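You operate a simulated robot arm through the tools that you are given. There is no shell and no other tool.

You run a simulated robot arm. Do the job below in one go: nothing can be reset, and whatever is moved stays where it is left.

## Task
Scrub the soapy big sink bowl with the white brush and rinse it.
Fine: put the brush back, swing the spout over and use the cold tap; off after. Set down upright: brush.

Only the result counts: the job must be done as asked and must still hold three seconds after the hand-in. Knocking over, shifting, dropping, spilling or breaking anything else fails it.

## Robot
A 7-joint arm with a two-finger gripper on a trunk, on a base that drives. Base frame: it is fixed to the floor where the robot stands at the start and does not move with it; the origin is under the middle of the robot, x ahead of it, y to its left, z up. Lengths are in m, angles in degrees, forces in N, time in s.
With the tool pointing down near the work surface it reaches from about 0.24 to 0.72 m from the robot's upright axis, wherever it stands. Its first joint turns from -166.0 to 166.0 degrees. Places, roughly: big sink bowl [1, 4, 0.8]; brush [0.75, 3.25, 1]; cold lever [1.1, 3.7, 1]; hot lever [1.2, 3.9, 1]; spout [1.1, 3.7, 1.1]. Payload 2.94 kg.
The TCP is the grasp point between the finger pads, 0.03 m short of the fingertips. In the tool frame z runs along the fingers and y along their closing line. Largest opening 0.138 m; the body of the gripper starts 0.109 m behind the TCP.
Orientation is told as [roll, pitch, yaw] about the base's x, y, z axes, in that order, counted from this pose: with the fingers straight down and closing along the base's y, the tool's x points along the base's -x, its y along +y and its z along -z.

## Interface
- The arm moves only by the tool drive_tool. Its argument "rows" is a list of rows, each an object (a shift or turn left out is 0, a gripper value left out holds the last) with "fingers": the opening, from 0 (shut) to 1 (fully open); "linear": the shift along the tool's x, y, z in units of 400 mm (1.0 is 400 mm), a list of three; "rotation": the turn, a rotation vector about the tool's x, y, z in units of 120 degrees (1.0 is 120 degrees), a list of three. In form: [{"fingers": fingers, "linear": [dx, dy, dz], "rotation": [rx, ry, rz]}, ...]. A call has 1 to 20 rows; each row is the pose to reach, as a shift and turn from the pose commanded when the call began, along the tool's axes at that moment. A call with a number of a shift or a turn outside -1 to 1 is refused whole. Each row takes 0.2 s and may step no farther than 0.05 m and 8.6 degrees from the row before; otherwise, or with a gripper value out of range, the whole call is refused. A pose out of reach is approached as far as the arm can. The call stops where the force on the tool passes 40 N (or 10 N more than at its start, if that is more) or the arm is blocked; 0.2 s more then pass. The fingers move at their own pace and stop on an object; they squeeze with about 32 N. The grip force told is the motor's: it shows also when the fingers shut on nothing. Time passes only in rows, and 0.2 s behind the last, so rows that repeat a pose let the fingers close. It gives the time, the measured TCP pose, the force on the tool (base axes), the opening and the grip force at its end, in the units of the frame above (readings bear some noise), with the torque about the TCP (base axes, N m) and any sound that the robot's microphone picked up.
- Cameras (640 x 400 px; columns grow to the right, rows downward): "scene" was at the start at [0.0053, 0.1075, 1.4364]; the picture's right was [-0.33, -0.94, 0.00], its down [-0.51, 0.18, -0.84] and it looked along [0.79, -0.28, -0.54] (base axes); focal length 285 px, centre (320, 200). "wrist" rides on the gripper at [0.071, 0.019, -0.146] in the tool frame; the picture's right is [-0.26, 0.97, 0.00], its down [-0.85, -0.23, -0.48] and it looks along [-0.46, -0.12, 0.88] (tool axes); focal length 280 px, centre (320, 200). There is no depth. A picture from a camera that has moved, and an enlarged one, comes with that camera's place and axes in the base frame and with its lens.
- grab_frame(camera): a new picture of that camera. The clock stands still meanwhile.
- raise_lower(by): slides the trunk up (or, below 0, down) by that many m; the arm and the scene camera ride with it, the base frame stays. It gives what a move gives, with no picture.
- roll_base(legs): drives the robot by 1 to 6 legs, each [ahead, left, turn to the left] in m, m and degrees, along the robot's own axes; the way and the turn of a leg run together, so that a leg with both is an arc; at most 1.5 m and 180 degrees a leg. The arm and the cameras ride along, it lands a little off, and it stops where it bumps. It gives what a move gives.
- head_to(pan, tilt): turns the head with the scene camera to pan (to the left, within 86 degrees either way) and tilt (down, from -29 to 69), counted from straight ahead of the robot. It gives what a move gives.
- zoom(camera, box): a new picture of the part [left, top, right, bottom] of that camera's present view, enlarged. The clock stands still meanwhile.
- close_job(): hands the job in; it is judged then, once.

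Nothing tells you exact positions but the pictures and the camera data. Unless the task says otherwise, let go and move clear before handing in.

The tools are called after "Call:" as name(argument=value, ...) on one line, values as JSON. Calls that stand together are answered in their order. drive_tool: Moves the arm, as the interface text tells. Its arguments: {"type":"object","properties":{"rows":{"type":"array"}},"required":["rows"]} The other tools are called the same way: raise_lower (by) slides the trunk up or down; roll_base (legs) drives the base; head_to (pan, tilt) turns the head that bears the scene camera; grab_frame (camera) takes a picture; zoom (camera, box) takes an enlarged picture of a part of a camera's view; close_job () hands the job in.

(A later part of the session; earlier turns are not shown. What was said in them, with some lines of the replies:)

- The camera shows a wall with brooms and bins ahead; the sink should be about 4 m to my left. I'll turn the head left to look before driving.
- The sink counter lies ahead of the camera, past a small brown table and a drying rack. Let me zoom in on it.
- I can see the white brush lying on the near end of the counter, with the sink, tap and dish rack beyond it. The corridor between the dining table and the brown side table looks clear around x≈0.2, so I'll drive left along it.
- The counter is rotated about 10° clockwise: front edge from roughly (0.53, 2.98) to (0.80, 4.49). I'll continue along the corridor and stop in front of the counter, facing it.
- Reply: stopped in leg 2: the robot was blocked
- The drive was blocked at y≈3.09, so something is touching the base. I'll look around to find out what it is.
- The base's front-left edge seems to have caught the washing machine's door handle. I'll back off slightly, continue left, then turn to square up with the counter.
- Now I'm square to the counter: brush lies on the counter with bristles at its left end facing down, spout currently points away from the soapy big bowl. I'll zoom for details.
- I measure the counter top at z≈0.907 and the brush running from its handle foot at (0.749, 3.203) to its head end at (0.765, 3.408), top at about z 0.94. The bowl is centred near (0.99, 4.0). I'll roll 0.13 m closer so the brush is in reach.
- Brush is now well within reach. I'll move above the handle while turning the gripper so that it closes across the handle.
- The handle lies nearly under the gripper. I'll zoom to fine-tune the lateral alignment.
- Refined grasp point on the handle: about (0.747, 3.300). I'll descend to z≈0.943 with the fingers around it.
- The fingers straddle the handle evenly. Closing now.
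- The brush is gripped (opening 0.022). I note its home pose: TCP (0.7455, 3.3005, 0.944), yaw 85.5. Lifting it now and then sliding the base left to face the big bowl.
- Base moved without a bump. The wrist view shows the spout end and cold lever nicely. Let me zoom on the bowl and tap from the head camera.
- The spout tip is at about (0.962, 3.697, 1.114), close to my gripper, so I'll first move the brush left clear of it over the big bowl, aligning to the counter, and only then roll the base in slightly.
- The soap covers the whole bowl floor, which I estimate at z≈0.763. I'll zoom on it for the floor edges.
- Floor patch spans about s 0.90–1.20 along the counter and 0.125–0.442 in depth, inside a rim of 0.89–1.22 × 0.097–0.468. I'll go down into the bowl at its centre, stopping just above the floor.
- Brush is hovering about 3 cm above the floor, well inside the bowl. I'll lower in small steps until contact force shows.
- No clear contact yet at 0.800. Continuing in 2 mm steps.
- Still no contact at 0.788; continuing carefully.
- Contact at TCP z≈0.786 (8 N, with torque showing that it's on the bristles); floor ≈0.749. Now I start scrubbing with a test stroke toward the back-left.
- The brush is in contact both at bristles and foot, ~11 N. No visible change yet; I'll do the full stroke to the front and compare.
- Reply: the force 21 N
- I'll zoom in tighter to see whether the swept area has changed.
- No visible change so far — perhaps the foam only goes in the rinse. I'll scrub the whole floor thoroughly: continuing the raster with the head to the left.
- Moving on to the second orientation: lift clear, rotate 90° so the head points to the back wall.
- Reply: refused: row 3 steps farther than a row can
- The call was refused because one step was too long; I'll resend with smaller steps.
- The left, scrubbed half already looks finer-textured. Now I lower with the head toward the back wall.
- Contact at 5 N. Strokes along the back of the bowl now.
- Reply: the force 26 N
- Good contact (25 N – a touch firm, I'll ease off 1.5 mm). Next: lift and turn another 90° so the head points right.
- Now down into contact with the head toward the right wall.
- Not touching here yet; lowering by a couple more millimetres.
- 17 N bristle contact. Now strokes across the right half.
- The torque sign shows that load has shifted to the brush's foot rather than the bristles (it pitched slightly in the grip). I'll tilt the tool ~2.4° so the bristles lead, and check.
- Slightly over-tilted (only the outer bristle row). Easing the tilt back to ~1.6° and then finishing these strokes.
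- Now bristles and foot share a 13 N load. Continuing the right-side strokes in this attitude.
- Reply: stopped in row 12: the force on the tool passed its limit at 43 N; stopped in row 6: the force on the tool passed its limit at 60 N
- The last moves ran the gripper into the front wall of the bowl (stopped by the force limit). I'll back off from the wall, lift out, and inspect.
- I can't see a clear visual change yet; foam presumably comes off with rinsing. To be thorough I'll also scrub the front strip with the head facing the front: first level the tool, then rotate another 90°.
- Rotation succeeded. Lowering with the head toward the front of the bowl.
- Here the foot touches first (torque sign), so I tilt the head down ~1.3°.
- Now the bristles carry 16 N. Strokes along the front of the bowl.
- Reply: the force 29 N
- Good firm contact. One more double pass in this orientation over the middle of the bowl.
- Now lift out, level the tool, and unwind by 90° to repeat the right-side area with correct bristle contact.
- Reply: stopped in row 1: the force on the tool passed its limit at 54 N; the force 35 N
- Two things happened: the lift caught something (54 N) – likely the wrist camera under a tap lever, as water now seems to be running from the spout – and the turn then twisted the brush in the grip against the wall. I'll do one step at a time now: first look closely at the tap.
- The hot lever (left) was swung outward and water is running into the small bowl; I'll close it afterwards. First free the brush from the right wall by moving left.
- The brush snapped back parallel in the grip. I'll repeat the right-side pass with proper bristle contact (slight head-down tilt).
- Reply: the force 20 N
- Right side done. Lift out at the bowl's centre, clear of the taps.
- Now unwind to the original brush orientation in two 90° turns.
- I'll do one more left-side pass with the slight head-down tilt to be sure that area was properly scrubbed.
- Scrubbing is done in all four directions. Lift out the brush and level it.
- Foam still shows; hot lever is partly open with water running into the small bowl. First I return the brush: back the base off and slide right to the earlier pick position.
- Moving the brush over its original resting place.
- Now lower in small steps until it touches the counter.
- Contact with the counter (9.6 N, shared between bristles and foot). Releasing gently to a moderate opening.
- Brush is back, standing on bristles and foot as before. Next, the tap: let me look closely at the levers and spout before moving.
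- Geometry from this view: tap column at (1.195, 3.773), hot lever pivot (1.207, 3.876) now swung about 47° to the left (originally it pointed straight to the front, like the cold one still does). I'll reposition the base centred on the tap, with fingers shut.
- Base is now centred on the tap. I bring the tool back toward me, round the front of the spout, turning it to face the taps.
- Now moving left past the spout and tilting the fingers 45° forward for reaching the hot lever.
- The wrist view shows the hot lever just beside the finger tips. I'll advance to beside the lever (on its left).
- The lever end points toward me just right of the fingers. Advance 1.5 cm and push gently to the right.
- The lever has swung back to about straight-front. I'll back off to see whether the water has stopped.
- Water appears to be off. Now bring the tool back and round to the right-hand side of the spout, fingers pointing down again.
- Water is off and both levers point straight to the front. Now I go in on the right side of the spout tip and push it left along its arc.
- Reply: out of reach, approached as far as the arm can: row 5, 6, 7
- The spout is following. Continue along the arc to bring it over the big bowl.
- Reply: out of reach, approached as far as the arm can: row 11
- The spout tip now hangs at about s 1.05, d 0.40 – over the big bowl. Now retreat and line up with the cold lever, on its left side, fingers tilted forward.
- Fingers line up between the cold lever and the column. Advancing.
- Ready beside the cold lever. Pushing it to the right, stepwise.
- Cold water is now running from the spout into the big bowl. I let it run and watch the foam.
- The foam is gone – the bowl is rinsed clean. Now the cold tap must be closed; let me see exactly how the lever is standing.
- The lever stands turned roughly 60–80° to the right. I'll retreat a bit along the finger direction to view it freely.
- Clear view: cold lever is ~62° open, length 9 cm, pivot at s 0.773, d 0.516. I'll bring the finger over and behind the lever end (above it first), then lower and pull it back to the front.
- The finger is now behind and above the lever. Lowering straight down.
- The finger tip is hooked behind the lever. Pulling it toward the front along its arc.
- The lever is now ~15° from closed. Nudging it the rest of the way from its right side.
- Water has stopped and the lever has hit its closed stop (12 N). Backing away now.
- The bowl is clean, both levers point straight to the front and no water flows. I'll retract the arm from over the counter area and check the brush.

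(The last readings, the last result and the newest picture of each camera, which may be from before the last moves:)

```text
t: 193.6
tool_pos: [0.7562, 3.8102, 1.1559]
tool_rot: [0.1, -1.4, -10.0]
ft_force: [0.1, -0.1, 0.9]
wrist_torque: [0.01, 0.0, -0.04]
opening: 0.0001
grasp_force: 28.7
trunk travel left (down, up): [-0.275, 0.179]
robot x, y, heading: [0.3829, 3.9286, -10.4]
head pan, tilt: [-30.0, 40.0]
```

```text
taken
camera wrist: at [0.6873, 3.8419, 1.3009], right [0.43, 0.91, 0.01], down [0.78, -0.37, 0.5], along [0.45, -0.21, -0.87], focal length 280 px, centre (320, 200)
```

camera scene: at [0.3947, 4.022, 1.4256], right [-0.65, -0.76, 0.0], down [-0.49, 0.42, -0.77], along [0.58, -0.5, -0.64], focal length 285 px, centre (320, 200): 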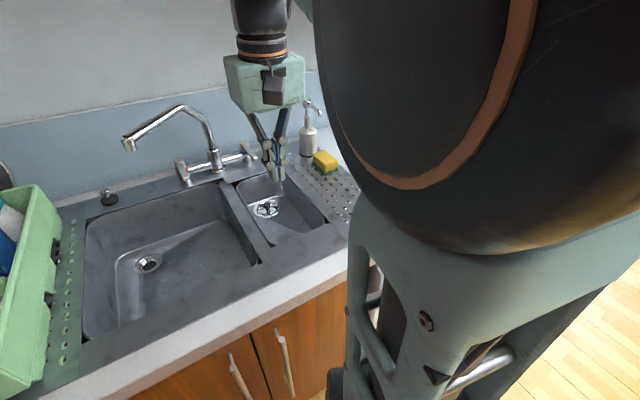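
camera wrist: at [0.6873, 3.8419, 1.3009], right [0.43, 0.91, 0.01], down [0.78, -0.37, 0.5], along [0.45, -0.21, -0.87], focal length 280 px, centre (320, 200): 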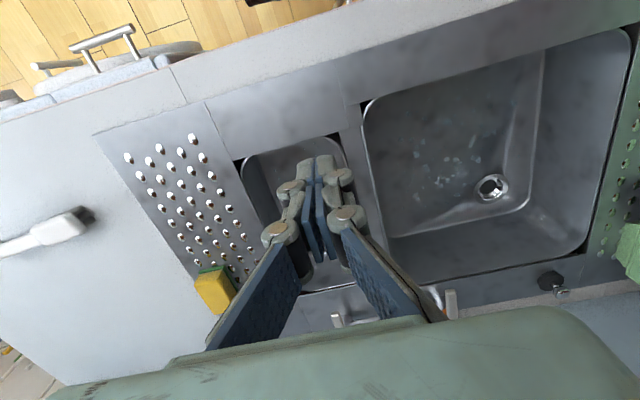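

A few light specks in the bowl – let me zoom to be sure these aren't leftover foam, and check the brush.

Call:
zoom(camera="wrist", box=[350, 30, 640, 270])

Call:
zoom(camera="wrist", box=[0, 170, 160, 280])

Call:
zoom(camera="scene", box=[70, 170, 290, 340])

```text
1.67 times, centred on (495, 150) of wrist
camera zoom: at [0.6873, 3.8419, 1.3009], right [0.43, 0.91, 0.01], down [0.78, -0.37, 0.5], along [0.45, -0.21, -0.87], focal length 467 px, centre (28, 283)
```

zoom: 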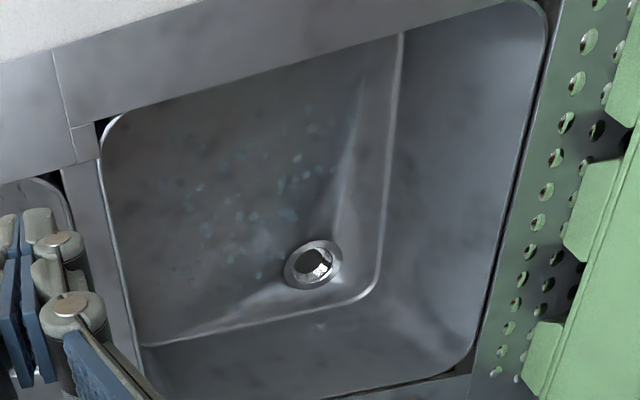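

```text
3.64 times, centred on (80, 225) of wrist
camera zoom: at [0.6873, 3.8419, 1.3009], right [0.43, 0.91, 0.01], down [0.78, -0.37, 0.5], along [0.45, -0.21, -0.87], focal length 1020 px, centre (1193, 109)
```

zoom: 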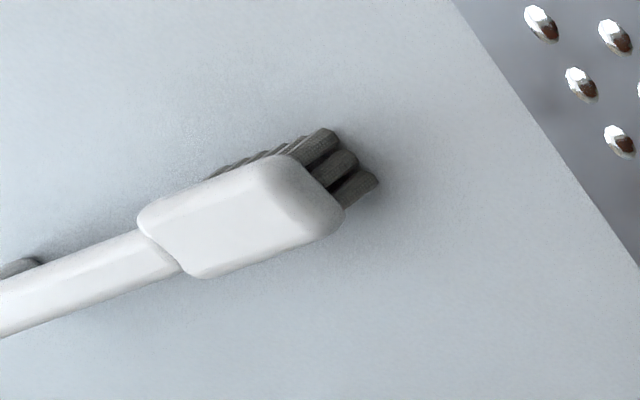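

```text
2.35 times, centred on (180, 255) of scene
camera zoom: at [0.3947, 4.022, 1.4256], right [-0.65, -0.76, 0.0], down [-0.49, 0.42, -0.77], along [0.58, -0.5, -0.64], focal length 670 px, centre (649, 71)
```

zoom: 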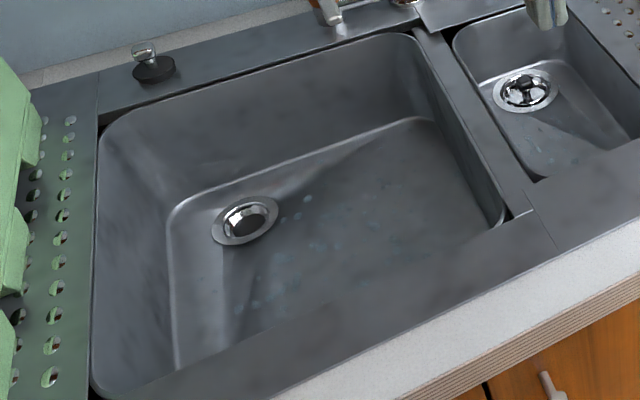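

The bowl shows only water droplets and no foam, and the brush stands upright on the counter where it came from. The spout is over the big bowl, both taps are off and the gripper is empty and clear, so I'm handing in.

Call:
close_job()

```text
The job is handed in.
```

The big sink bowl is scrubbed and rinsed. No foam is left, only some water droplets. I've handed the job in, but I got no verdict back.

- **Brush:** it is back on the counter, bristles down, about where I picked it up.
- **Spout:** it is swung over the big bowl, and I left it there.
- **Taps:** I rinsed with the cold tap. Both levers now point straight to the front and no water is running.

Three things went wrong along the way:

- **Hot tap:** while I was lifting the brush out, the gripper caught the hot lever and turned it on. Hot water ran into the small bowl for about 50 seconds before I closed it.
- **Bowl wall:** the gripper bumped the front wall of the bowl once, and the brush was pressed against the right wall once. I saw no damage from either.
- **Washing machine:** on the way in, the base was blocked in front of the washing machine, probably by its door handle. I backed off and nothing looked out of place.
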